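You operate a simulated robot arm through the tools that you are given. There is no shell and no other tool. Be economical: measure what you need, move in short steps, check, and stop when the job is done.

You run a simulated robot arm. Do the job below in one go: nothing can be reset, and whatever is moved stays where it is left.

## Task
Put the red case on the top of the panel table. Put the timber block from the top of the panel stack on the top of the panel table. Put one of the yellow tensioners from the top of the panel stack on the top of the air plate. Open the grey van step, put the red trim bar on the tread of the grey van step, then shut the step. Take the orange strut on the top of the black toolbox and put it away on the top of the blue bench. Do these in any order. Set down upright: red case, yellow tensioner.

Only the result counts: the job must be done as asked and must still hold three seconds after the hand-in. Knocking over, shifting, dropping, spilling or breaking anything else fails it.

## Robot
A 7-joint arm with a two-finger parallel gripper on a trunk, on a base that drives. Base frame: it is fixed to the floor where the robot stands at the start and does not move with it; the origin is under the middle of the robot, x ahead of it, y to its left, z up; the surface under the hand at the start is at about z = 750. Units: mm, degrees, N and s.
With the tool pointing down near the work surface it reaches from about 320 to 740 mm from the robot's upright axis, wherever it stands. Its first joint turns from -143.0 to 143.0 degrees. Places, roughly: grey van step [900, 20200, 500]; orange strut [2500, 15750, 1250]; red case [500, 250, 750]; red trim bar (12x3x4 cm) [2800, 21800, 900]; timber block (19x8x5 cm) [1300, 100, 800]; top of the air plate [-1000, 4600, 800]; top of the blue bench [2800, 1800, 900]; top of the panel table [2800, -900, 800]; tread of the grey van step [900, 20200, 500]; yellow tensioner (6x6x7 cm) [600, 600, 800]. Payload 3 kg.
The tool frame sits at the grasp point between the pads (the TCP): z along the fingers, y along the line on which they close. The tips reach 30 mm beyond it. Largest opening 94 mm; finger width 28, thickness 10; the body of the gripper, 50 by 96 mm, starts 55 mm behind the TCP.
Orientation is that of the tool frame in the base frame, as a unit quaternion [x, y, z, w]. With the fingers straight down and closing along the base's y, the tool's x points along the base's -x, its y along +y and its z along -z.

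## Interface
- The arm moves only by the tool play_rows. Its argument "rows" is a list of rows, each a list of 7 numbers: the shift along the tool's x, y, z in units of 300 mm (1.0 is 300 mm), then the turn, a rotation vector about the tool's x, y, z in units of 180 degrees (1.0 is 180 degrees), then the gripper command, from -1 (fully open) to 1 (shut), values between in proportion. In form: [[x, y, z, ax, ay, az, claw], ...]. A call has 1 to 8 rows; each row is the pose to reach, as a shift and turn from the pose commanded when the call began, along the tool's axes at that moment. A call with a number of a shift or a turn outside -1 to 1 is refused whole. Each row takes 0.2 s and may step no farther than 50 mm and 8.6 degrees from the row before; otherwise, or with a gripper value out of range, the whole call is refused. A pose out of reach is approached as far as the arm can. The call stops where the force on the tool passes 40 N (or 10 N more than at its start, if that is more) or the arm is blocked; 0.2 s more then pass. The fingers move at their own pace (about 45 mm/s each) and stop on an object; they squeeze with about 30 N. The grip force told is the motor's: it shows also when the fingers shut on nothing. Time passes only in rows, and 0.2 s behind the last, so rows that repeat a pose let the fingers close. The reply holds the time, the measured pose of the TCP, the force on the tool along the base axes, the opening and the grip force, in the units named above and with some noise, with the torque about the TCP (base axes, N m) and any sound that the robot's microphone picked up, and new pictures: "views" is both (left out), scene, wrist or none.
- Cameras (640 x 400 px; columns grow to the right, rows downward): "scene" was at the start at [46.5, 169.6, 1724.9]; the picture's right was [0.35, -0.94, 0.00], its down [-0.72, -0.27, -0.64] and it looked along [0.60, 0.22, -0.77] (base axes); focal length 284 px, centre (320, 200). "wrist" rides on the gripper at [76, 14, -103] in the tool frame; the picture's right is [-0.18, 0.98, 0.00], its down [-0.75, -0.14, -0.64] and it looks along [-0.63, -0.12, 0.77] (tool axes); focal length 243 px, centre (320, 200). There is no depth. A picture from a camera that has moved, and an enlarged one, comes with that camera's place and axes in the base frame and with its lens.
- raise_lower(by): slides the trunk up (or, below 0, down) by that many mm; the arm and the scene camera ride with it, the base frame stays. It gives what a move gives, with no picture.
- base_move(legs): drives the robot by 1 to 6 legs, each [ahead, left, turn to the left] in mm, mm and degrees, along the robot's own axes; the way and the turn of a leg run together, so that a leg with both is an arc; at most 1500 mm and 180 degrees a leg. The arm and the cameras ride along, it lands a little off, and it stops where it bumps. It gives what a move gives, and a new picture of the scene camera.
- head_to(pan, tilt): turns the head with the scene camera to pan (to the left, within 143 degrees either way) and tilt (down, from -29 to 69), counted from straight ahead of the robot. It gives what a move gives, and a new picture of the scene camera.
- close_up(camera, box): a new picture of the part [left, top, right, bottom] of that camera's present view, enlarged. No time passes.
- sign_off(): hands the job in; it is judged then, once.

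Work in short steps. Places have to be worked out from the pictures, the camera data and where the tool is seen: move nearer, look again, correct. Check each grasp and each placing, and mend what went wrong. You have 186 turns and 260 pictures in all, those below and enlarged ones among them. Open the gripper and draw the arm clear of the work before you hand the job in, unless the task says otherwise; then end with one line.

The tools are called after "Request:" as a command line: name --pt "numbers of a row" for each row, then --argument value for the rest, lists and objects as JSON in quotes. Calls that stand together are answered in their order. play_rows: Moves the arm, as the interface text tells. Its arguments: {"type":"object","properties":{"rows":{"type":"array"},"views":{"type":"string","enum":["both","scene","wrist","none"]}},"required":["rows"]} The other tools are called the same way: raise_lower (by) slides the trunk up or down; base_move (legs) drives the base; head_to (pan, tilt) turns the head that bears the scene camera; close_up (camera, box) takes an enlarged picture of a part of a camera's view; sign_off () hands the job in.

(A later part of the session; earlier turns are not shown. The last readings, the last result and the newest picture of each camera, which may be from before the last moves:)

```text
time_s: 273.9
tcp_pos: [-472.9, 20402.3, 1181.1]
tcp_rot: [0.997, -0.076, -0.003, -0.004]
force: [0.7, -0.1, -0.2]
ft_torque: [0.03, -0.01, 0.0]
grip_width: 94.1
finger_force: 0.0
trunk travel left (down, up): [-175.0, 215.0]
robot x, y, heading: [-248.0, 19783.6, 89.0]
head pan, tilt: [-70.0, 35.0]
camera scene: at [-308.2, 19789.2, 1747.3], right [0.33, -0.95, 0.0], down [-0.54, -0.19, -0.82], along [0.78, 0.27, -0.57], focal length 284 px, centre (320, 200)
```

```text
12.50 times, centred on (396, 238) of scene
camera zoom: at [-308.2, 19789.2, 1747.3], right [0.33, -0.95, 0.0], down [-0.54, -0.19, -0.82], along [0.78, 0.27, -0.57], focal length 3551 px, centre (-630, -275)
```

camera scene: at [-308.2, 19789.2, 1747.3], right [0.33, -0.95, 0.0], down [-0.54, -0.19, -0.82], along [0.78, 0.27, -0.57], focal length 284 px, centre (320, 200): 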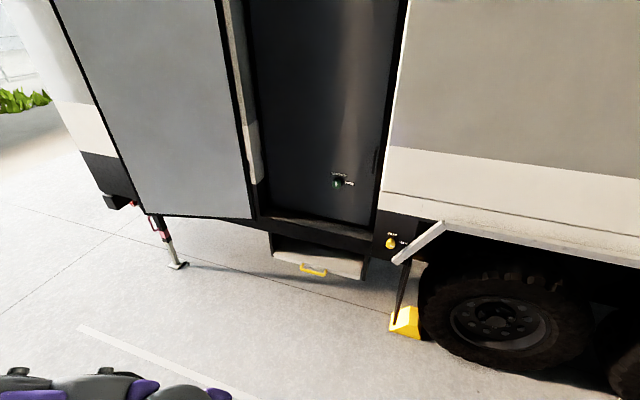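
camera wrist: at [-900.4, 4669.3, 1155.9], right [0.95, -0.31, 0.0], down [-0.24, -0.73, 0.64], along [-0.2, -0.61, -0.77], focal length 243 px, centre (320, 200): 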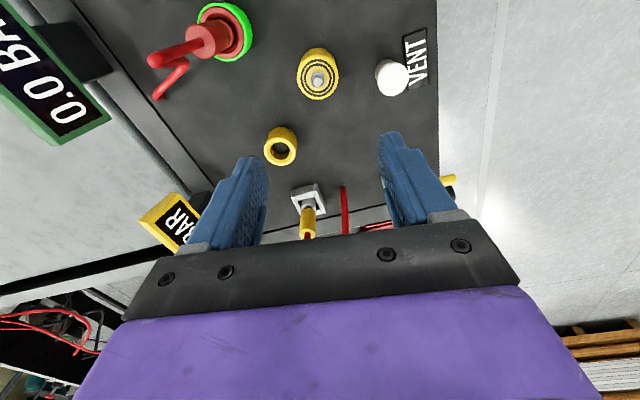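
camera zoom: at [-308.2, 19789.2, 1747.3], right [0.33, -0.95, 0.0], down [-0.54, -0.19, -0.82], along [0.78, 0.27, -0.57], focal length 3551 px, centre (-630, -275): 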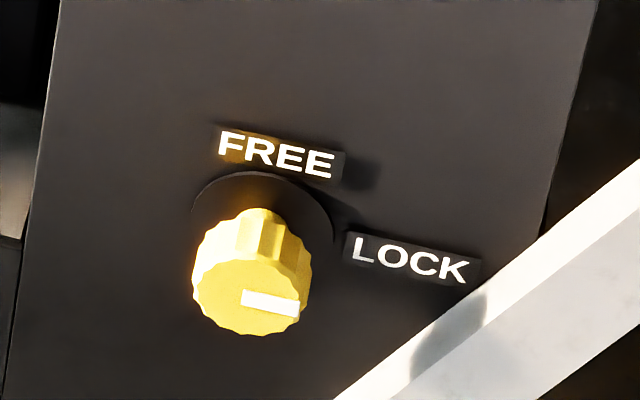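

The knob points at LOCK, so it must be turned a quarter CCW to FREE before the step will open. I'll turn to face the van.

Request:
base_move --legs '[[0, 0, -89]]'

Request:
head_to --pan -5 --tilt 42

```text
time_s: 278.1
tcp_pos: [368.6, 20010.8, 1181.2]
tcp_rot: [-0.654, 0.757, -0.001, 0.004]
force: [-0.2, 0.7, 0.5]
ft_torque: [0.0, -0.02, -0.05]
grip_width: 94.1
finger_force: 0.1
trunk travel left (down, up): [-175.0, 215.0]
robot x, y, heading: [-247.0, 19781.0, -0.8]
head pan, tilt: [-70.0, 35.0]
camera scene: at [-242.2, 19843.6, 1747.3], right [-0.94, -0.33, 0.0], down [-0.19, 0.54, -0.82], along [0.27, -0.77, -0.57], focal length 284 px, centre (320, 200)
```

scene: 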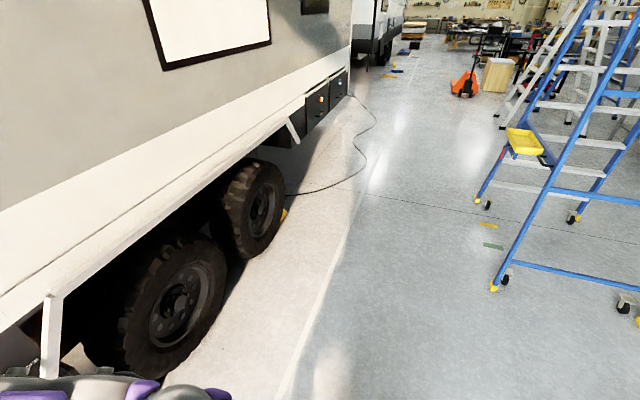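

```text
time_s: 279.4
tcp_pos: [367.1, 20010.0, 1181.3]
tcp_rot: [-0.654, 0.757, -0.001, 0.005]
force: [0.0, 0.0, 0.1]
ft_torque: [-0.03, 0.0, 0.0]
grip_width: 94.0
finger_force: 0.0
trunk travel left (down, up): [-175.0, 215.0]
robot x, y, heading: [-249.2, 19782.3, -0.4]
head pan, tilt: [-5.0, 42.0]
camera scene: at [-188.2, 19918.4, 1736.5], right [-0.1, -0.99, 0.0], down [-0.67, 0.07, -0.74], along [0.74, -0.08, -0.67], focal length 284 px, centre (320, 200)
```

scene: 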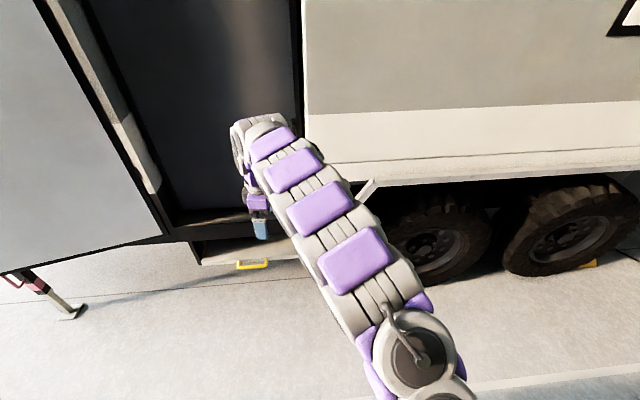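

I'll reorient the hand to point horizontally at the van (+x), fingers closing vertically, in two calls.

Request:
play_rows --pt "0 0 0 0.0444 0 0 -1" --pt "0 0 0 0.0889 0 0 -1" --pt "0 0 0 0.1333 0 0 -1" --pt "0 0 0 0.1778 0 0 -1" --pt "0 0 0 0.2222 0 0 -1" --pt "0 0 0 0.2667 0 0 -1" --pt "0 0 0 0.3111 0 0 -1" --pt "0 0 0 0.3556 0 0 -1" --views "none"

Request:
play_rows --pt "0 0 0 0.0444 0 0 -1" --pt "0 0 0 0.0889 0 0 -1" --pt "0 0 0 0.1333 0 0 -1" --pt "0 0 0 0.1444 0 0 -1" --pt "0 0 0 0.1444 0 0 -1" --views "none"

Request:
play_rows --pt "0 0 0 0 -0.024 0 -1" --pt "0 0 0 0 -0.0467 0 -1" --pt "0 0 0 0 -0.0467 0 -1"

```text
time_s: 281.2
tcp_pos: [367.8, 20007.1, 1181.4]
tcp_rot: [-0.559, 0.653, -0.388, 0.332]
force: [-0.1, -0.2, -0.2]
ft_torque: [0.02, -0.01, 0.0]
grip_width: 93.7
finger_force: 0.1
out of reach, approached as far as the arm can: row 8
trunk travel left (down, up): [-175.0, 215.0]
robot x, y, heading: [-252.6, 19782.5, -0.7]
head pan, tilt: [-5.0, 42.0]
```

```text
time_s: 282.4
tcp_pos: [368.1, 20006.8, 1181.2]
tcp_rot: [-0.469, 0.551, -0.524, 0.449]
force: [-0.5, -0.3, 0.2]
ft_torque: [0.0, 0.01, 0.0]
grip_width: 94.1
finger_force: 0.0
out of reach, approached as far as the arm can: row 1
trunk travel left (down, up): [-175.0, 215.0]
robot x, y, heading: [-249.9, 19781.2, -0.7]
head pan, tilt: [-5.0, 42.0]
```

```text
time_s: 283.2
tcp_pos: [367.3, 20007.4, 1180.8]
tcp_rot: [-0.507, 0.516, -0.489, 0.488]
force: [-0.4, 0.0, 0.2]
ft_torque: [0.0, -0.01, 0.02]
grip_width: 94.0
finger_force: 0.0
trunk travel left (down, up): [-175.0, 215.0]
robot x, y, heading: [-249.7, 19780.1, -0.5]
head pan, tilt: [-5.0, 42.0]
camera scene: at [-189.9, 19919.5, 1736.5], right [-0.1, -0.99, 0.0], down [-0.67, 0.07, -0.74], along [0.74, -0.08, -0.67], focal length 284 px, centre (320, 200)
camera wrist: at [263.3, 19932.2, 1170.9], right [-0.04, 0.19, -0.98], down [-0.63, 0.76, 0.18], along [0.78, 0.62, 0.09], focal length 243 px, centre (320, 200)
```

scene: 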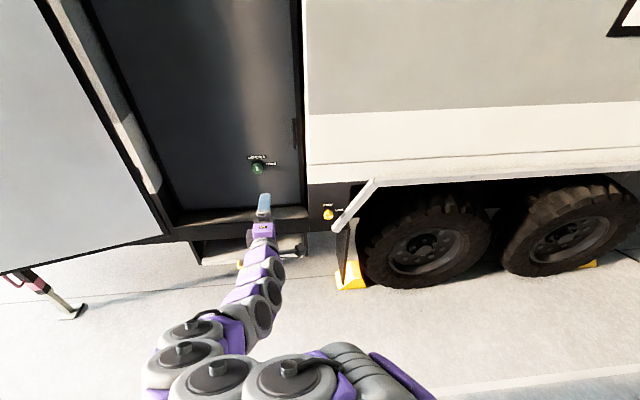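
wrist: 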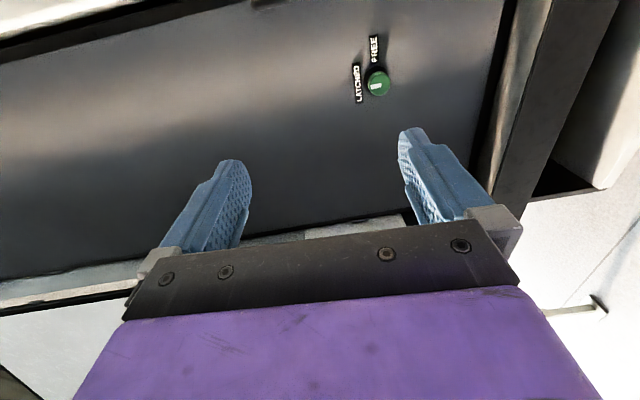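

The hand is horizontal now. I'll roll it so the wrist camera is on top (clear of the white arch trim right of the knob), and sidestep so the hand is in line with the yellow knob.

Request:
play_rows --pt "0 0 0 0 0 -0.0444 -1" --pt "0 0 0 0 0 -0.0889 -1" --pt "0 0 0 0 0 -0.1333 -1" --pt "0 0 0 0 0 -0.1778 -1" --pt "0 0 0 0 0 -0.2222 -1" --pt "0 0 0 0 0 -0.2667 -1" --pt "0 0 0 0 0 -0.3111 -1" --pt "0 0 0 0 0 -0.3556 -1" --views "none"

Request:
play_rows --pt "0 0 0 0 0 -0.0444 -1" --pt "0 0 0 0 0 -0.0889 -1" --pt "0 0 0 0 0 -0.1333 -1" --pt "0 0 0 0 0 -0.1444 -1" --pt "0 0 0 0 0 -0.1444 -1" --views "none"

Request:
base_move --legs '[[0, -212, 0.5]]'

Request:
play_rows --pt "0 0 0 0 0 0 -1" --views "wrist"

```text
time_s: 285.1
tcp_pos: [367.5, 20007.5, 1181.3]
tcp_rot: [0.703, -0.167, 0.673, -0.155]
force: [0.8, 0.0, -0.1]
ft_torque: [0.0, -0.01, 0.01]
grip_width: 93.8
finger_force: 0.0
trunk travel left (down, up): [-175.0, 215.0]
robot x, y, heading: [-247.7, 19780.5, -0.8]
head pan, tilt: [-5.0, 42.0]
```

```text
time_s: 286.2
tcp_pos: [366.9, 20007.0, 1181.1]
tcp_rot: [0.724, -0.005, 0.69, 0.0]
force: [0.2, -0.5, 0.3]
ft_torque: [-0.01, 0.02, 0.02]
grip_width: 93.9
finger_force: 0.0
trunk travel left (down, up): [-175.0, 215.0]
robot x, y, heading: [-249.5, 19784.3, -0.7]
head pan, tilt: [-5.0, 42.0]
```

```text
time_s: 287.9
tcp_pos: [364.4, 19801.3, 1180.3]
tcp_rot: [0.724, -0.002, 0.69, -0.002]
force: [-0.3, 0.1, 0.0]
ft_torque: [0.02, 0.01, -0.02]
grip_width: 94.0
finger_force: 0.1
trunk travel left (down, up): [-175.0, 215.0]
robot x, y, heading: [-249.1, 19567.1, -0.0]
head pan, tilt: [-5.0, 42.0]
camera scene: at [-192.9, 19708.3, 1736.2], right [-0.09, -1.0, 0.0], down [-0.67, 0.06, -0.74], along [0.74, -0.07, -0.67], focal length 284 px, centre (320, 200)
```

scene: 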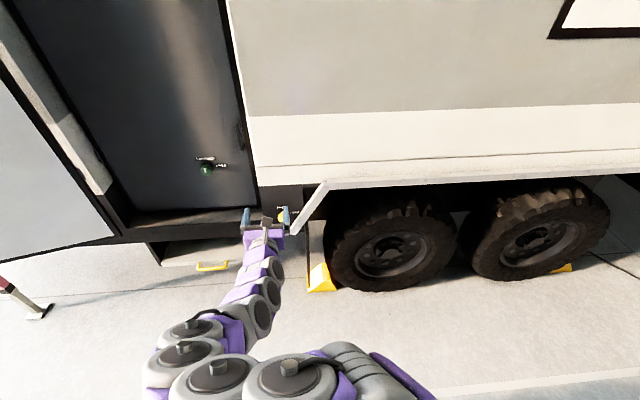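

```text
time_s: 288.3
tcp_pos: [363.4, 19795.6, 1182.2]
tcp_rot: [0.724, -0.003, 0.69, -0.003]
force: [0.4, -0.6, -0.9]
ft_torque: [0.0, 0.02, 0.03]
grip_width: 93.9
finger_force: 0.1
trunk travel left (down, up): [-175.0, 215.0]
robot x, y, heading: [-245.2, 19569.0, 0.0]
head pan, tilt: [-5.0, 42.0]
camera wrist: at [264.3, 19782.5, 1262.4], right [-0.01, -0.98, -0.19], down [-0.68, 0.15, -0.72], along [0.74, 0.12, -0.66], focal length 243 px, centre (320, 200)
```

wrist: 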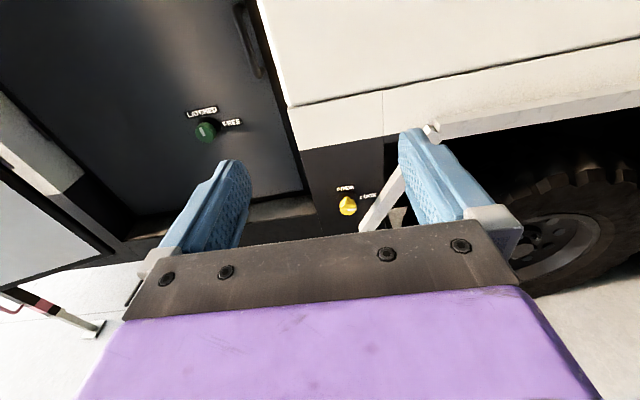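

The knob is straight ahead, but its depth and height are still ambiguous. I'll lower the hand by 300 mm and level it to view the knob head-on.

Request:
play_rows --pt "-0.15 0 0 0 0.005 0 -1" --pt "-0.3 0 0 0 0.01 0 -1" --pt "-0.45 0 0 0 0.0153 0 -1" --pt "-0.6 0 0 0 0.0153 0 -1" --pt "-0.75 0 0 0 0.0153 0 -1" --pt "-0.9 0 0 0 0.0153 0 -1" --pt "-1.0 0 0 0 0.0153 0 -1" --pt "-1.0 0 0 0 0.0153 0 -1"

```text
time_s: 290.1
tcp_pos: [347.5, 19798.0, 882.4]
tcp_rot: [0.706, -0.003, 0.708, -0.001]
force: [0.3, -0.5, -0.1]
ft_torque: [0.01, 0.03, -0.02]
grip_width: 94.1
finger_force: 0.1
trunk travel left (down, up): [-175.0, 215.0]
robot x, y, heading: [-250.6, 19570.6, 0.0]
head pan, tilt: [-5.0, 42.0]
camera scene: at [-191.9, 19704.6, 1736.5], right [-0.09, -1.0, 0.0], down [-0.67, 0.06, -0.74], along [0.74, -0.07, -0.67], focal length 284 px, centre (320, 200)
camera wrist: at [246.3, 19784.8, 958.0], right [0.0, -0.98, -0.19], down [-0.64, 0.15, -0.76], along [0.77, 0.12, -0.63], focal length 243 px, centre (320, 200)
```

scene: 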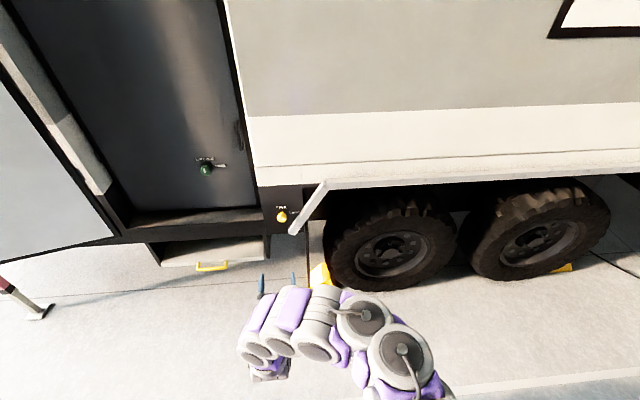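
wrist: 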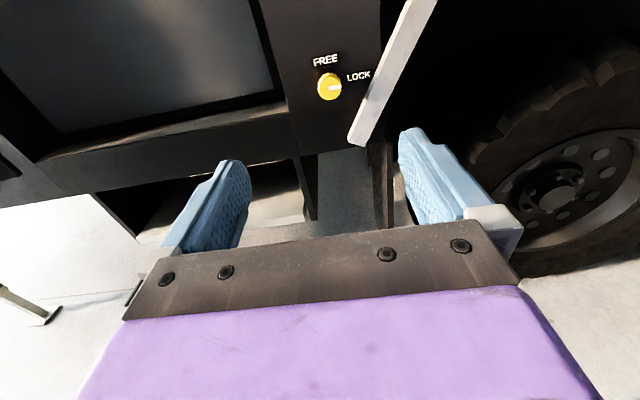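

Triangulating gives the knob at about (715, 19790, 833), with the trim's end about 45 mm right and 95 mm below. I'll line up the height, then roll the base forward.

Request:
play_rows --pt "-0.08 0.02 0 0 0 0 -0.6" --pt "-0.163 0.025 0 0 0 0 -0.6" --pt "-0.163 0.025 0 0 0 0 -0.6" --views "none"

Request:
base_move --legs '[[260, 0, 0]]'

Request:
play_rows --pt "0 0 0 0 0 0 -0.6" --views "wrist"

```text
time_s: 290.9
tcp_pos: [349.1, 19793.5, 831.4]
tcp_rot: [0.707, -0.001, 0.708, -0.002]
force: [-0.2, -1.1, -0.4]
ft_torque: [0.02, -0.03, 0.02]
grip_width: 75.5
finger_force: 0.0
trunk travel left (down, up): [-175.0, 215.0]
robot x, y, heading: [-249.1, 19568.2, -0.0]
head pan, tilt: [-5.0, 42.0]
```

```text
time_s: 292.8
tcp_pos: [608.2, 19794.5, 832.1]
tcp_rot: [0.706, -0.002, 0.708, -0.003]
force: [0.8, -0.2, -0.8]
ft_torque: [-0.01, -0.01, 0.04]
grip_width: 75.2
finger_force: 0.0
trunk travel left (down, up): [-175.0, 215.0]
robot x, y, heading: [9.8, 19567.8, 0.0]
head pan, tilt: [-5.0, 42.0]
camera scene: at [67.4, 19704.4, 1736.5], right [-0.09, -1.0, 0.0], down [-0.67, 0.06, -0.74], along [0.74, -0.07, -0.67], focal length 284 px, centre (320, 200)
```

scene: 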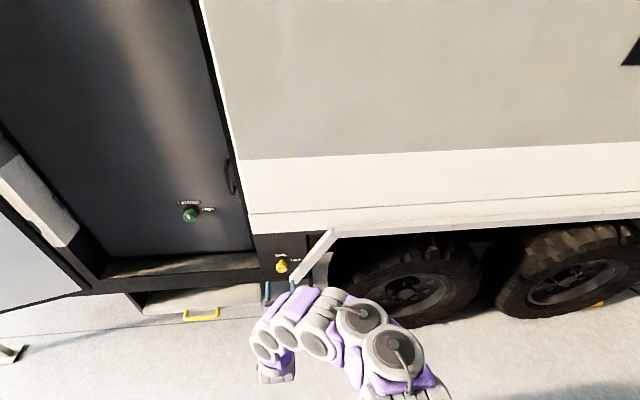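

```text
time_s: 293.2
tcp_pos: [605.8, 19793.3, 832.8]
tcp_rot: [0.706, -0.001, 0.708, -0.004]
force: [0.0, -0.1, 0.7]
ft_torque: [0.03, -0.04, -0.01]
grip_width: 75.0
finger_force: 0.0
trunk travel left (down, up): [-175.0, 215.0]
robot x, y, heading: [9.3, 19570.4, -0.1]
head pan, tilt: [-5.0, 42.0]
camera wrist: at [503.6, 19778.8, 909.3], right [0.0, -0.98, -0.19], down [-0.64, 0.15, -0.75], along [0.77, 0.13, -0.63], focal length 243 px, centre (320, 200)
```

wrist: 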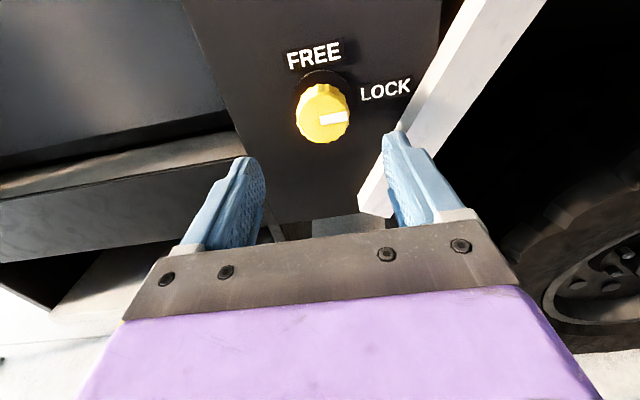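

The knob (about 44 mm wide) is well centred. I'll narrow the opening to clear the trim and advance 60 mm.

Request:
play_rows --pt "0 0 0.0 0 0 0 -0.3" --pt "0 0 0.0 0 0 0 -0.3" --pt "0 0 0.1 0 0 0 -0.3" --pt "0 0 0.2 0 0 0 -0.3" --pt "0 0 0.2 0 0 0 -0.3"

```text
time_s: 294.4
tcp_pos: [665.6, 19792.5, 835.1]
tcp_rot: [0.706, -0.001, 0.709, -0.005]
force: [-0.3, -0.8, -0.6]
ft_torque: [0.01, -0.02, 0.03]
grip_width: 61.2
finger_force: 0.0
trunk travel left (down, up): [-175.0, 215.0]
robot x, y, heading: [10.9, 19569.2, 0.1]
head pan, tilt: [-5.0, 42.0]
camera scene: at [66.7, 19704.2, 1736.5], right [-0.09, -1.0, 0.0], down [-0.67, 0.06, -0.74], along [0.74, -0.07, -0.67], focal length 284 px, centre (320, 200)
camera wrist: at [562.7, 19779.0, 910.5], right [0.0, -0.98, -0.19], down [-0.64, 0.15, -0.76], along [0.77, 0.13, -0.63], focal length 243 px, centre (320, 200)
```

scene: 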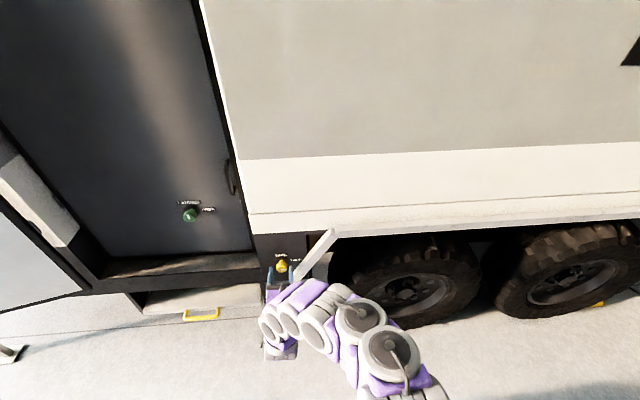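
wrist: 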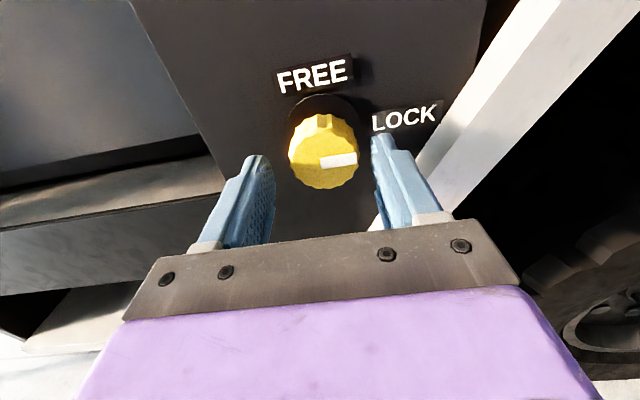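

The knob face is at x≈691 and the tips are level with it. I'll advance about 20 mm more around the knob.

Request:
play_rows --pt "0 0 0.03 0 0 0 -0.3" --pt "0 0 0.05 0 0 0 -0.3" --pt "0 0 0.065 0 0 0 -0.3" --pt "0 0 0.065 0 0 0 -0.3" --views "wrist"

```text
time_s: 295.4
tcp_pos: [685.3, 19793.1, 835.0]
tcp_rot: [0.705, -0.002, 0.709, -0.005]
force: [0.3, 0.9, 0.7]
ft_torque: [-0.01, 0.0, 0.0]
grip_width: 61.2
finger_force: 0.0
trunk travel left (down, up): [-175.0, 215.0]
robot x, y, heading: [5.8, 19565.9, 0.0]
head pan, tilt: [-5.0, 42.0]
camera wrist: at [582.5, 19778.9, 910.0], right [0.0, -0.98, -0.19], down [-0.64, 0.15, -0.76], along [0.77, 0.13, -0.63], focal length 243 px, centre (320, 200)
```

wrist: 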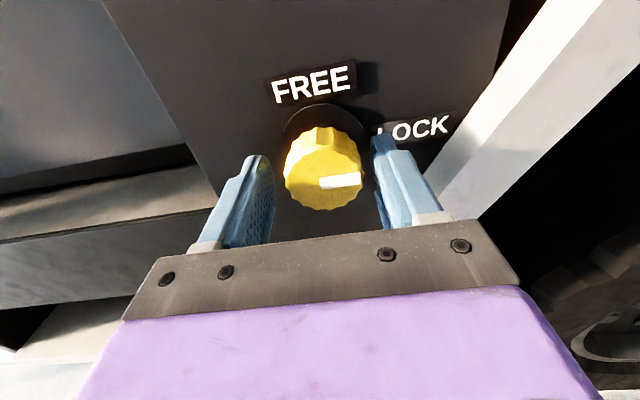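

The fingers flank the knob, so I'll close on it.

Request:
play_rows --pt "0 0 0 0 0 0 0.1" --pt "0 0 0 0 0 0 0.4" --pt "0 0 0 0 0 0 1" --pt "0 0 0 0 0 0 1" --pt "0 0 0 0 0 0 1" --views "wrist"

```text
time_s: 296.6
tcp_pos: [685.3, 19790.0, 835.7]
tcp_rot: [0.705, -0.004, 0.709, -0.004]
force: [-0.7, -15.3, 5.6]
ft_torque: [0.12, 0.25, -0.13]
grip_width: 42.3
finger_force: 44.8
trunk travel left (down, up): [-175.0, 215.0]
robot x, y, heading: [6.9, 19563.8, -0.2]
head pan, tilt: [-5.0, 42.0]
camera wrist: at [582.6, 19775.6, 910.8], right [0.0, -0.98, -0.2], down [-0.64, 0.15, -0.76], along [0.77, 0.13, -0.63], focal length 243 px, centre (320, 200)
```

wrist: 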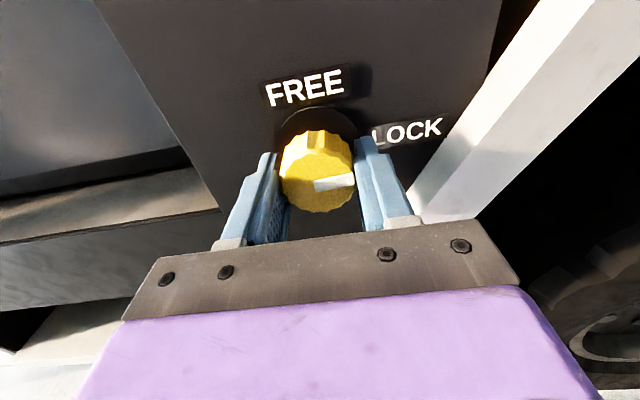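

The knob is gripped at 42 mm. I'll turn it CCW (negative roll) step by step.

Request:
play_rows --pt "0 0.01 0 0 0 -0.03 1" --pt "0 0.01 0 0 0 -0.065 1" --pt "0 0.01 0 0 0 -0.1 1" --pt "0 0.01 0 0 0 -0.14 1" --pt "0 0.01 0 0 0 -0.18 1" --pt "0 0.01 0 0 0 -0.22 1" --pt "0 0.01 0 0 0 -0.26 1" --pt "0 0.01 0 0 0 -0.3 1" --views "wrist"

```text
time_s: 298.4
tcp_pos: [684.8, 19786.8, 837.9]
tcp_rot: [0.628, 0.317, 0.635, 0.319]
force: [5.6, -12.6, 35.1]
ft_torque: [0.16, 0.5, -0.48]
grip_width: 41.4
finger_force: 44.8
trunk travel left (down, up): [-175.0, 215.0]
robot x, y, heading: [9.7, 19566.3, -0.0]
head pan, tilt: [-5.0, 42.0]
camera wrist: at [582.4, 19840.5, 893.9], right [-0.01, -0.73, 0.68], down [-0.64, -0.52, -0.57], along [0.77, -0.43, -0.46], focal length 243 px, centre (320, 200)
```

wrist: 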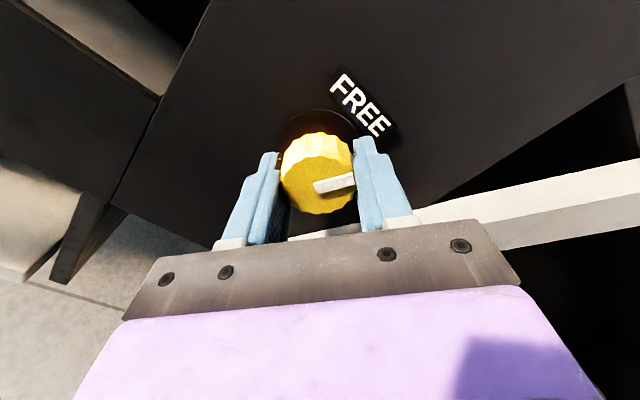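

It turned 54° with side load building up. I'll shift a few mm to relieve the force and continue turning the remaining 36°.

Request:
play_rows --pt "0 0.018 0 0 0 0 1" --pt "0 0.018 0 0 0 -0.04 1" --pt "0 0.018 0 0 0 -0.08 1" --pt "0 0.018 0 0 0 -0.12 1" --pt "0 0.018 0 0 0 -0.16 1" --pt "0 0.018 0 0 0 -0.2 1" --pt "0 0.018 0 0 0 -0.205 1" --views "wrist"

```text
time_s: 300.0
tcp_pos: [685.4, 19789.1, 839.7]
tcp_rot: [0.495, 0.501, 0.501, 0.503]
force: [6.0, 8.9, 24.1]
ft_torque: [0.66, 0.56, 0.62]
grip_width: 39.0
finger_force: 45.1
trunk travel left (down, up): [-175.0, 215.0]
robot x, y, heading: [8.4, 19566.6, 0.0]
head pan, tilt: [-5.0, 42.0]
camera wrist: at [582.2, 19865.4, 852.9], right [-0.01, -0.18, 0.98], down [-0.64, -0.76, -0.14], along [0.77, -0.63, -0.11], focal length 243 px, centre (320, 200)
```

wrist: 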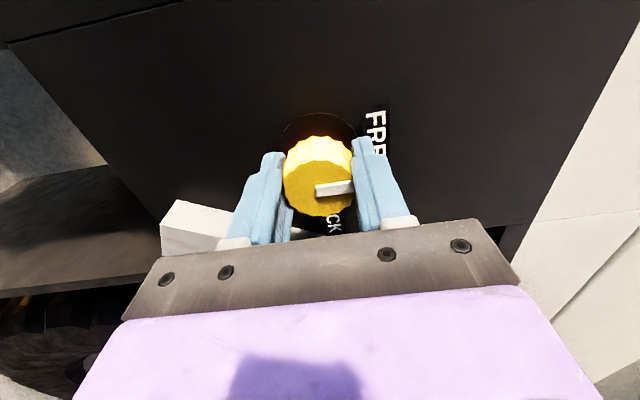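

The pointer is now at FREE. I'll release and back straight off.

Request:
play_rows --pt "0 0 0 0 0 0 0.1" --pt "0 0 0 0 0 0 -0.3" --pt "0 0 0 0 0 0 -0.3" --pt "0 0 -0.1 0 0 0 -0.3" --pt "0 0 -0.25 0 0 0 -0.3" --pt "0 0 -0.4 0 0 0 -0.3" --pt "0 0 -0.4 0 0 0 -0.3"

```text
time_s: 301.6
tcp_pos: [566.7, 19784.5, 837.7]
tcp_rot: [0.497, 0.501, 0.5, 0.502]
force: [0.3, -0.1, -0.5]
ft_torque: [0.0, 0.02, -0.03]
grip_width: 61.1
finger_force: 0.1
trunk travel left (down, up): [-175.0, 215.0]
robot x, y, heading: [5.6, 19565.4, -0.0]
head pan, tilt: [-5.0, 42.0]
camera scene: at [66.2, 19705.6, 1736.4], right [-0.09, -1.0, 0.0], down [-0.67, 0.06, -0.74], along [0.74, -0.07, -0.67], focal length 284 px, centre (320, 200)
camera wrist: at [463.3, 19860.6, 851.4], right [0.0, -0.18, 0.98], down [-0.64, -0.76, -0.14], along [0.77, -0.63, -0.11], focal length 243 px, centre (320, 200)
```

scene: 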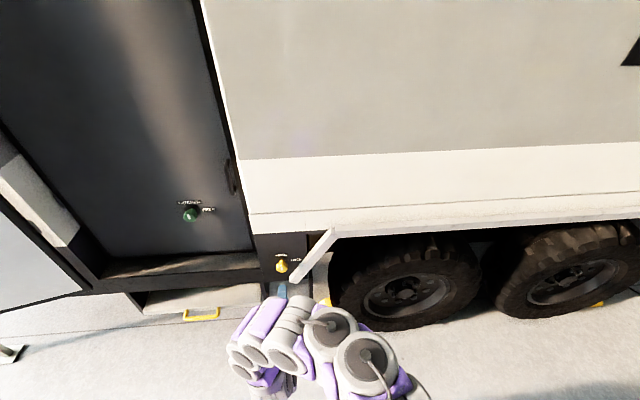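
wrist: 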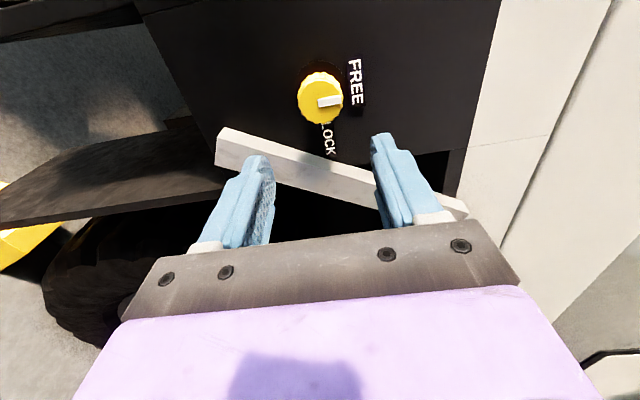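

The lock is free. Several rays put the step handle at about (733, 20193, 469). I'll sidestep to it and lower the trunk.

Request:
base_move --legs '[[-30, 405, 0]]'

Request:
raise_lower --by -170

Request:
play_rows --pt "0 -0.12 0 0 0 0 -1" --pt "0 -0.25 0 0 0 0 -1" --pt "0 -0.4 0 0 0 0 -1" --pt "0 -0.5 0 0 0 0 -1" --pt "0 -0.5 0 0 0 0 -1"

```text
time_s: 304.1
tcp_pos: [533.8, 20186.5, 838.7]
tcp_rot: [0.496, 0.501, 0.503, 0.5]
force: [-0.5, -0.3, -0.3]
ft_torque: [0.03, 0.0, 0.0]
grip_width: 61.0
finger_force: 0.1
trunk travel left (down, up): [-175.0, 215.0]
robot x, y, heading: [-22.4, 19973.0, 0.5]
head pan, tilt: [-5.0, 42.0]
camera scene: at [34.1, 20104.3, 1736.9], right [-0.08, -1.0, 0.0], down [-0.67, 0.06, -0.74], along [0.74, -0.06, -0.67], focal length 284 px, centre (320, 200)
```

scene: 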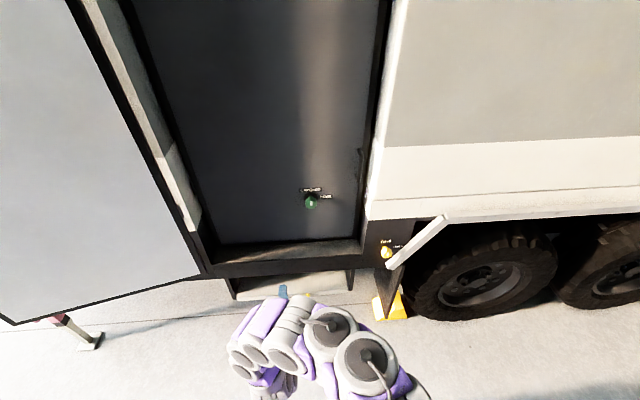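

```text
time_s: 306.0
tcp_pos: [533.3, 20188.7, 670.6]
tcp_rot: [0.496, 0.502, 0.502, 0.5]
force: [0.0, 0.8, -0.2]
ft_torque: [0.0, 0.01, 0.01]
grip_width: 61.0
finger_force: 0.1
trunk travel left (down, up): [-5.0, 385.0]
robot x, y, heading: [-19.6, 19973.3, 0.3]
head pan, tilt: [-5.0, 42.0]
```

```text
time_s: 307.2
tcp_pos: [534.1, 20185.6, 595.5]
tcp_rot: [0.495, 0.501, 0.502, 0.501]
force: [-0.5, 0.4, 0.5]
ft_torque: [0.02, 0.04, -0.02]
grip_width: 94.0
finger_force: 0.0
out of reach, approached as far as the arm can: row 3, 4, 5
trunk travel left (down, up): [-5.0, 385.0]
robot x, y, heading: [-22.6, 19974.4, 0.1]
head pan, tilt: [-5.0, 42.0]
camera scene: at [33.8, 20109.7, 1566.5], right [-0.08, -1.0, 0.0], down [-0.67, 0.05, -0.74], along [0.74, -0.06, -0.67], focal length 284 px, centre (320, 200)
camera wrist: at [431.0, 20262.6, 607.5], right [0.0, -0.18, 0.98], down [-0.64, -0.76, -0.14], along [0.77, -0.63, -0.11], focal length 243 px, centre (320, 200)
```

scene: 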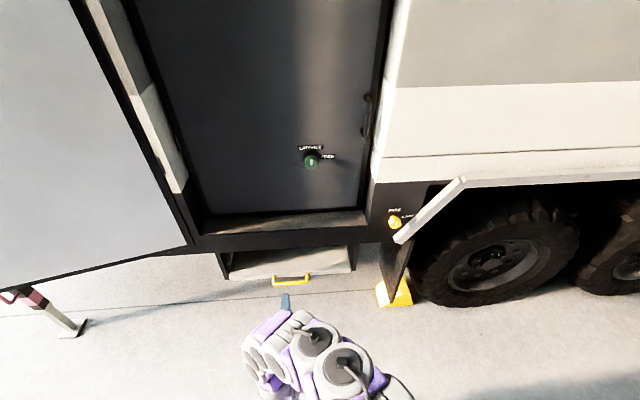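
wrist: 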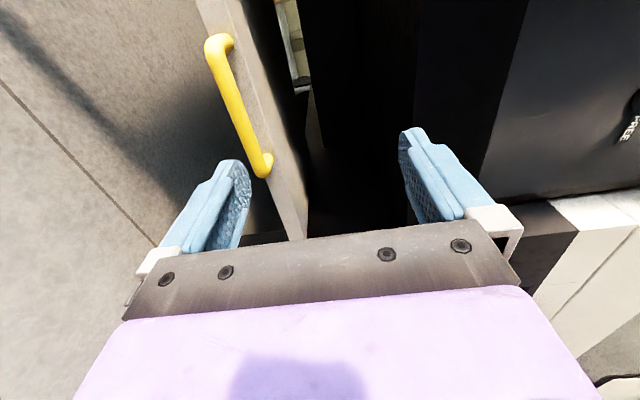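

The handle bar is at x≈711, z≈503, y 20107–20250. That's too low for a horizontal hand, so I'll pitch the hand 35° downward and then lower.

Request:
play_rows --pt "0 0 0 0.04 0 0 -1" --pt "0 0 0 0.08 0 0 -1" --pt "0 0 0 0.12 0 0 -1" --pt "0 0 0 0.16 0 0 -1" --pt "0 0 0 0.2 0 0 -1" --pt "0 0 0 0.2 0 0 -1" --views "none"

```text
time_s: 308.6
tcp_pos: [534.9, 20184.5, 591.5]
tcp_rot: [0.626, 0.632, 0.321, 0.323]
force: [-0.1, -0.7, -0.7]
ft_torque: [0.0, 0.0, 0.03]
grip_width: 93.9
finger_force: 0.0
trunk travel left (down, up): [-5.0, 385.0]
robot x, y, heading: [-21.1, 19974.4, 0.1]
head pan, tilt: [-5.0, 42.0]
```

I'll lower to z≈510 at this standoff.

Request:
play_rows --pt "0 -0.11 0.08 0 0 0 -1" --pt "0 -0.221 0.159 0 0 0 -1" --pt "0 -0.221 0.159 0 0 0 -1"

```text
time_s: 309.4
tcp_pos: [534.6, 20185.0, 511.6]
tcp_rot: [0.625, 0.633, 0.323, 0.323]
force: [-1.1, 1.0, 1.0]
ft_torque: [-0.01, -0.04, 0.01]
grip_width: 94.2
finger_force: 0.1
trunk travel left (down, up): [-5.0, 385.0]
robot x, y, heading: [-20.8, 19973.5, 0.4]
head pan, tilt: [-5.0, 42.0]
camera scene: at [34.5, 20109.3, 1566.5], right [-0.08, -1.0, 0.0], down [-0.67, 0.05, -0.74], along [0.74, -0.06, -0.67], focal length 284 px, centre (320, 200)
camera wrist: at [459.9, 20262.0, 582.2], right [0.58, -0.18, 0.8], down [-0.6, -0.76, 0.26], along [0.56, -0.63, -0.54], focal length 243 px, centre (320, 200)
```

scene: 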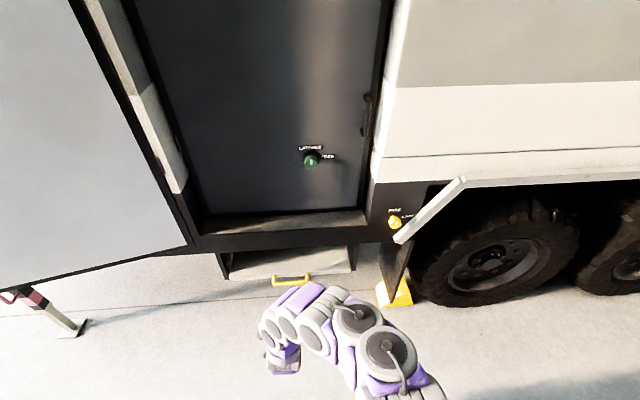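
wrist: 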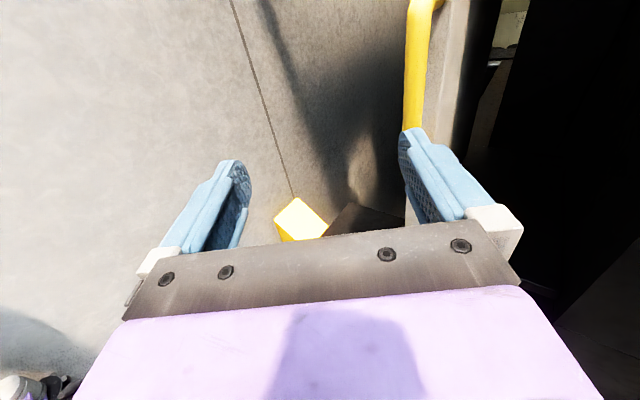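

The bar checks out at (≈713, z≈501). I'll move the base ahead to a standoff, narrow the opening, and check.

Request:
base_move --legs '[[125, -5, 0]]'

Request:
play_rows --pt "0 0.065 -0.047 0 0 0 0.0" --pt "0 0.065 -0.047 0 0 0 0.05" --pt "0 0.065 -0.047 0 0 0 0.05" --pt "0 0.065 -0.047 0 0 0 0.05"

```text
time_s: 310.7
tcp_pos: [659.5, 20181.6, 511.0]
tcp_rot: [0.626, 0.632, 0.322, 0.324]
force: [0.1, -0.3, 0.1]
ft_torque: [-0.01, 0.01, -0.02]
grip_width: 93.9
finger_force: 0.1
trunk travel left (down, up): [-5.0, 385.0]
robot x, y, heading: [104.6, 19970.6, 0.2]
head pan, tilt: [-5.0, 42.0]
camera scene: at [159.1, 20105.6, 1566.4], right [-0.08, -1.0, 0.0], down [-0.67, 0.05, -0.74], along [0.74, -0.06, -0.67], focal length 284 px, centre (320, 200)
```

scene: 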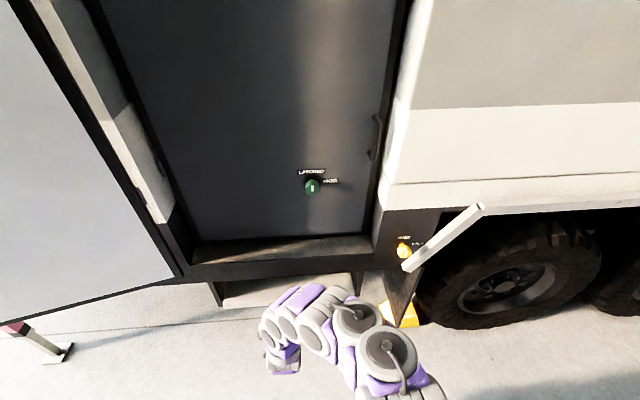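

```text
time_s: 311.7
tcp_pos: [658.3, 20181.2, 535.6]
tcp_rot: [0.627, 0.631, 0.323, 0.323]
force: [-0.7, -0.8, -0.2]
ft_torque: [-0.03, 0.01, 0.01]
grip_width: 44.6
finger_force: 0.1
trunk travel left (down, up): [-5.0, 385.0]
robot x, y, heading: [104.7, 19970.6, 0.4]
head pan, tilt: [-5.0, 42.0]
camera scene: at [159.0, 20105.1, 1566.5], right [-0.08, -1.0, 0.0], down [-0.67, 0.05, -0.74], along [0.74, -0.06, -0.67], focal length 284 px, centre (320, 200)
camera wrist: at [583.7, 20257.1, 607.4], right [0.57, -0.18, 0.8], down [-0.6, -0.76, 0.26], along [0.56, -0.63, -0.54], focal length 243 px, centre (320, 200)
```

scene: 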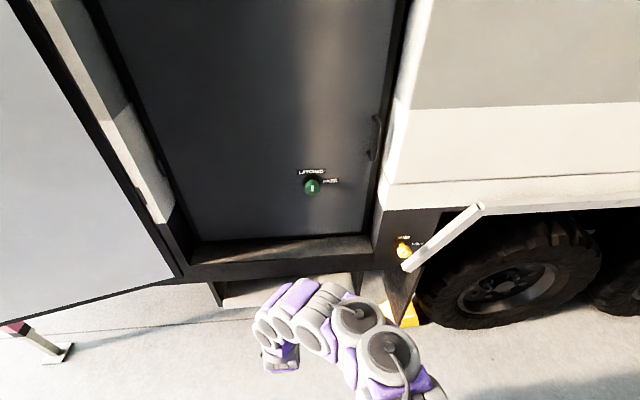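
wrist: 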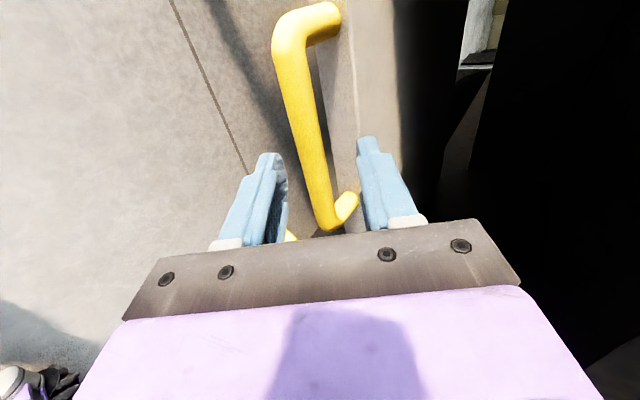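

The bar lies right between the fingers. I'll advance 30 mm along the fingers.

Request:
play_rows --pt "0 0 0.05 0 0 0 0.05" --pt "0 0 0.1 0 0 0 0.05" --pt "0 0 0.1 0 0 0 0.05" --views "wrist"

```text
time_s: 312.5
tcp_pos: [683.0, 20179.2, 520.9]
tcp_rot: [0.627, 0.631, 0.323, 0.324]
force: [1.3, 0.1, -0.3]
ft_torque: [0.02, 0.02, 0.01]
grip_width: 44.6
finger_force: 0.1
trunk travel left (down, up): [-5.0, 385.0]
robot x, y, heading: [102.8, 19968.3, 0.5]
head pan, tilt: [-5.0, 42.0]
camera wrist: at [607.9, 20256.4, 591.0], right [0.57, -0.18, 0.8], down [-0.6, -0.76, 0.26], along [0.56, -0.63, -0.54], focal length 243 px, centre (320, 200)
```

wrist: 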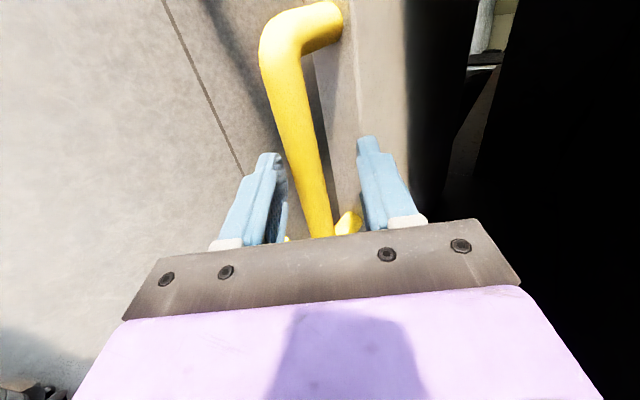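

The bar sits 19 mm beyond the TCP, 6 mm toward the lower finger. I'll shift slightly and close.

Request:
play_rows --pt "0 -0.017 0.01 0 0 0 0.05" --pt "0 -0.017 0.01 0 0 0 0.5" --pt "0 -0.017 0.01 0 0 0 1" --pt "0 -0.017 0.01 0 0 0 1" --pt "0 -0.017 0.01 0 0 0 1" --views "wrist"

```text
time_s: 313.7
tcp_pos: [682.0, 20180.3, 512.0]
tcp_rot: [0.627, 0.633, 0.321, 0.322]
force: [-9.6, -0.4, -17.7]
ft_torque: [0.71, 0.26, -0.42]
grip_width: 18.0
finger_force: 45.2
trunk travel left (down, up): [-5.0, 385.0]
robot x, y, heading: [103.5, 19968.0, 0.5]
head pan, tilt: [-5.0, 42.0]
camera wrist: at [606.9, 20256.9, 583.3], right [0.58, -0.18, 0.8], down [-0.6, -0.76, 0.27], along [0.56, -0.63, -0.54], focal length 243 px, centre (320, 200)
```

wrist: 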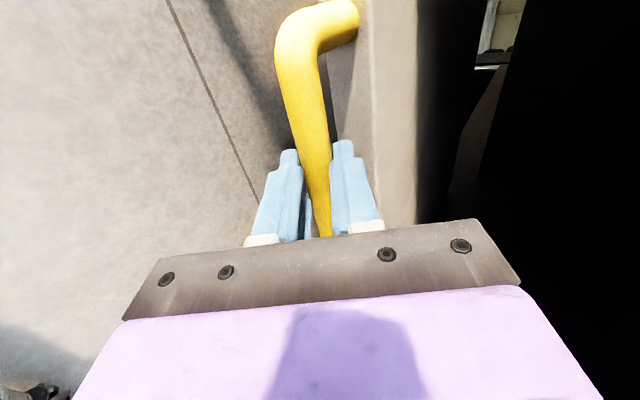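

The handle is gripped (18 mm). I'll relax the preload and pull it outward along -x.

Request:
play_rows --pt "0 -0.02 0 0 0 0 1" --pt "0 -0.06 -0.054 0 0 0 1" --pt "0 -0.1 -0.108 0 0 0 1" --pt "0 -0.14 -0.162 0 0 0 1" --pt "0 -0.18 -0.216 0 0 0 1" --pt "0 -0.215 -0.27 0 0 0 1" --pt "0 -0.215 -0.27 0 0 0 1"

```text
time_s: 314.6
tcp_pos: [641.5, 20179.7, 512.6]
tcp_rot: [0.625, 0.629, 0.328, 0.327]
force: [-0.3, -2.6, 12.0]
ft_torque: [0.52, -0.04, 0.54]
grip_width: 17.7
finger_force: 44.9
trunk travel left (down, up): [-5.0, 385.0]
robot x, y, heading: [104.8, 19970.6, 0.2]
head pan, tilt: [-5.0, 42.0]
stopped in row 4: the force on the tool passed its limit at 42 N (the readings are from after the stop); the commanded pose is now the measured one
camera scene: at [158.1, 20103.1, 1566.7], right [-0.08, -1.0, 0.0], down [-0.67, 0.05, -0.74], along [0.74, -0.06, -0.67], focal length 284 px, centre (320, 200)
camera wrist: at [564.3, 20256.4, 582.1], right [0.56, -0.18, 0.81], down [-0.6, -0.76, 0.25], along [0.57, -0.63, -0.54], focal length 243 px, centre (320, 200)
```

scene: 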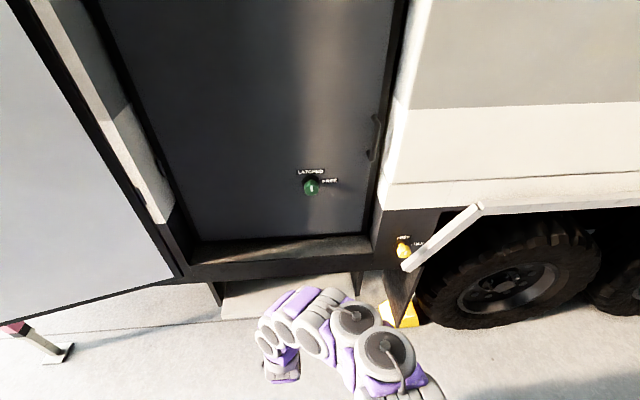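
wrist: 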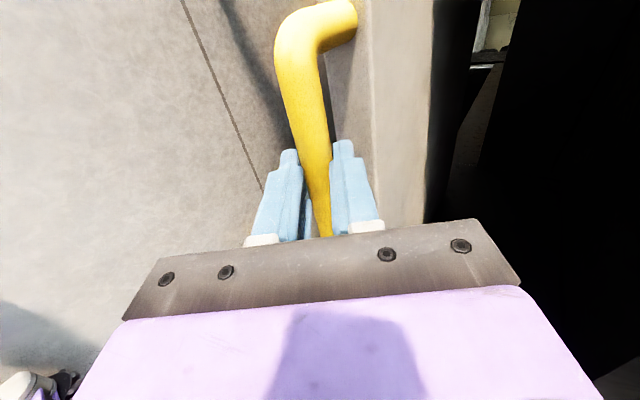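

It slides; it moved 41 mm before the force limit. I'll pull more slowly.

Request:
play_rows --pt "0 -0.02 -0.027 0 0 0 1" --pt "0 -0.039 -0.054 0 0 0 1" --pt "0 -0.059 -0.081 0 0 0 1" --pt "0 -0.078 -0.108 0 0 0 1" --pt "0 -0.098 -0.135 0 0 0 1" --pt "0 -0.117 -0.162 0 0 0 1" --pt "0 -0.137 -0.189 0 0 0 1" --pt "0 -0.156 -0.216 0 0 0 1" --views "none"

```text
time_s: 316.2
tcp_pos: [570.5, 20180.2, 511.4]
tcp_rot: [0.625, 0.627, 0.331, 0.327]
force: [-1.2, -0.3, 13.2]
ft_torque: [-0.28, -0.34, -0.21]
grip_width: 17.8
finger_force: 45.0
trunk travel left (down, up): [-5.0, 385.0]
robot x, y, heading: [100.7, 19967.7, 0.7]
head pan, tilt: [-5.0, 42.0]
stopped in row 8: the force on the tool passed its limit at 42 N (the readings are from after the stop); the commanded pose is now the measured one
```

112 mm out so far. I'll continue at the same pace with a slight lift to relax.

Request:
play_rows --pt "0 0.008 -0.006 0 0 0 1" --pt "0 -0.011 -0.033 0 0 0 1" --pt "0 -0.031 -0.06 0 0 0 1" --pt "0 -0.05 -0.087 0 0 0 1" --pt "0 -0.07 -0.114 0 0 0 1" --pt "0 -0.089 -0.141 0 0 0 1" --pt "0 -0.109 -0.168 0 0 0 1" --pt "0 -0.128 -0.195 0 0 0 1" --views "both"

```text
time_s: 318.0
tcp_pos: [500.5, 20178.9, 512.3]
tcp_rot: [0.624, 0.63, 0.33, 0.326]
force: [-1.5, 6.9, -14.8]
ft_torque: [-0.45, 0.11, -1.07]
grip_width: 17.6
finger_force: 44.6
trunk travel left (down, up): [-5.0, 385.0]
robot x, y, heading: [105.4, 19968.1, 0.2]
head pan, tilt: [-5.0, 42.0]
camera scene: at [159.7, 20108.7, 1566.2], right [-0.08, -1.0, 0.0], down [-0.67, 0.05, -0.74], along [0.74, -0.06, -0.67], focal length 284 px, centre (320, 200)
camera wrist: at [423.7, 20255.8, 582.3], right [0.56, -0.18, 0.81], down [-0.6, -0.76, 0.25], along [0.57, -0.63, -0.54], focal length 243 px, centre (320, 200)
```

scene: 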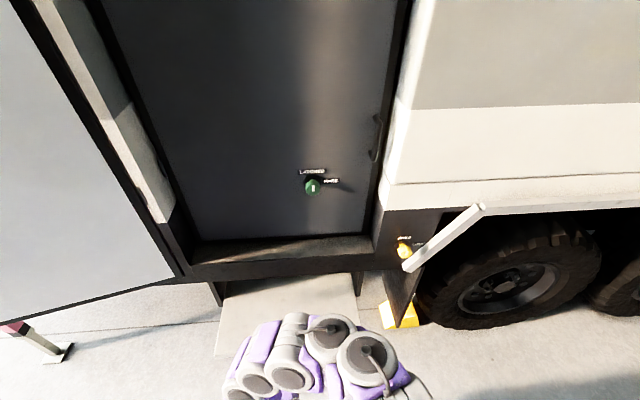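
wrist: 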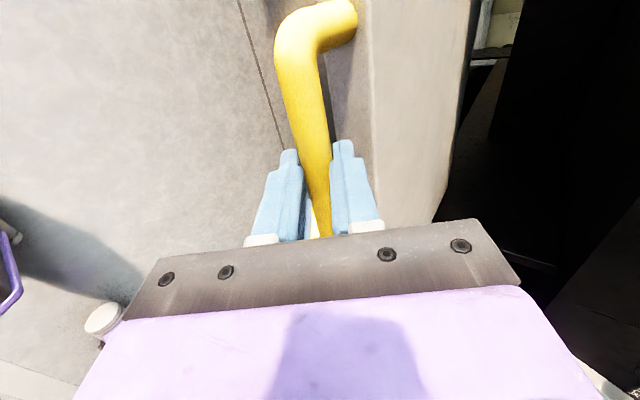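

182 mm out with no stop felt. I'll keep pulling.

Request:
play_rows --pt "0 -0.024 -0.025 0 0 0 1" --pt "0 -0.044 -0.052 0 0 0 1" --pt "0 -0.063 -0.079 0 0 0 1" --pt "0 -0.083 -0.106 0 0 0 1" --pt "0 -0.102 -0.133 0 0 0 1" --pt "0 -0.122 -0.16 0 0 0 1" --pt "0 -0.141 -0.187 0 0 0 1" --views "scene"

```text
time_s: 319.6
tcp_pos: [432.0, 20179.0, 511.4]
tcp_rot: [0.623, 0.627, 0.334, 0.326]
force: [-3.3, 9.0, 7.5]
ft_torque: [-0.56, -0.13, -0.29]
grip_width: 17.6
finger_force: 44.8
trunk travel left (down, up): [-5.0, 385.0]
robot x, y, heading: [104.8, 19969.1, 0.4]
head pan, tilt: [-5.0, 42.0]
stopped in row 7: the force on the tool passed its limit at 42 N (the readings are from after the stop); the commanded pose is now the measured one
camera scene: at [157.2, 20107.9, 1566.2], right [-0.08, -1.0, 0.0], down [-0.67, 0.05, -0.74], along [0.74, -0.06, -0.67], focal length 284 px, centre (320, 200)
```

scene: 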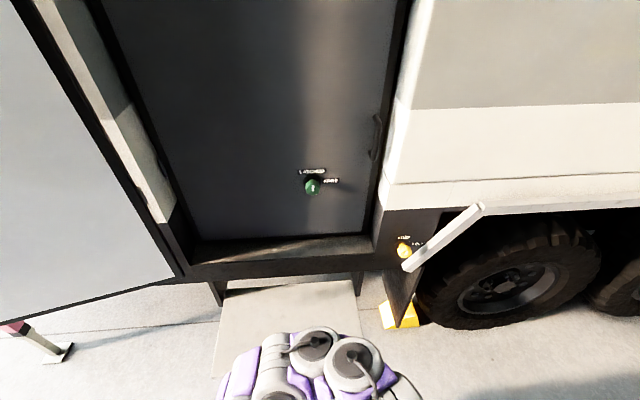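

250 mm out. I'll try a little more to see whether this is the end stop.

Request:
play_rows --pt "0 -0.015 -0.02 0 0 0 1" --pt "0 -0.03 -0.04 0 0 0 1" --pt "0 -0.045 -0.06 0 0 0 1" --pt "0 -0.06 -0.08 0 0 0 1" --pt "0 -0.075 -0.1 0 0 0 1" --views "none"

```text
time_s: 320.5
tcp_pos: [410.4, 20177.2, 512.9]
tcp_rot: [0.623, 0.627, 0.335, 0.326]
force: [9.2, 14.0, -16.7]
ft_torque: [-0.82, 0.06, -0.39]
grip_width: 17.7
finger_force: 45.0
trunk travel left (down, up): [-5.0, 385.0]
robot x, y, heading: [101.1, 19970.2, 0.2]
head pan, tilt: [-5.0, 42.0]
stopped in row 4: the force on the tool passed its limit at 46 N (the readings are from after the stop); the commanded pose is now the measured one
```

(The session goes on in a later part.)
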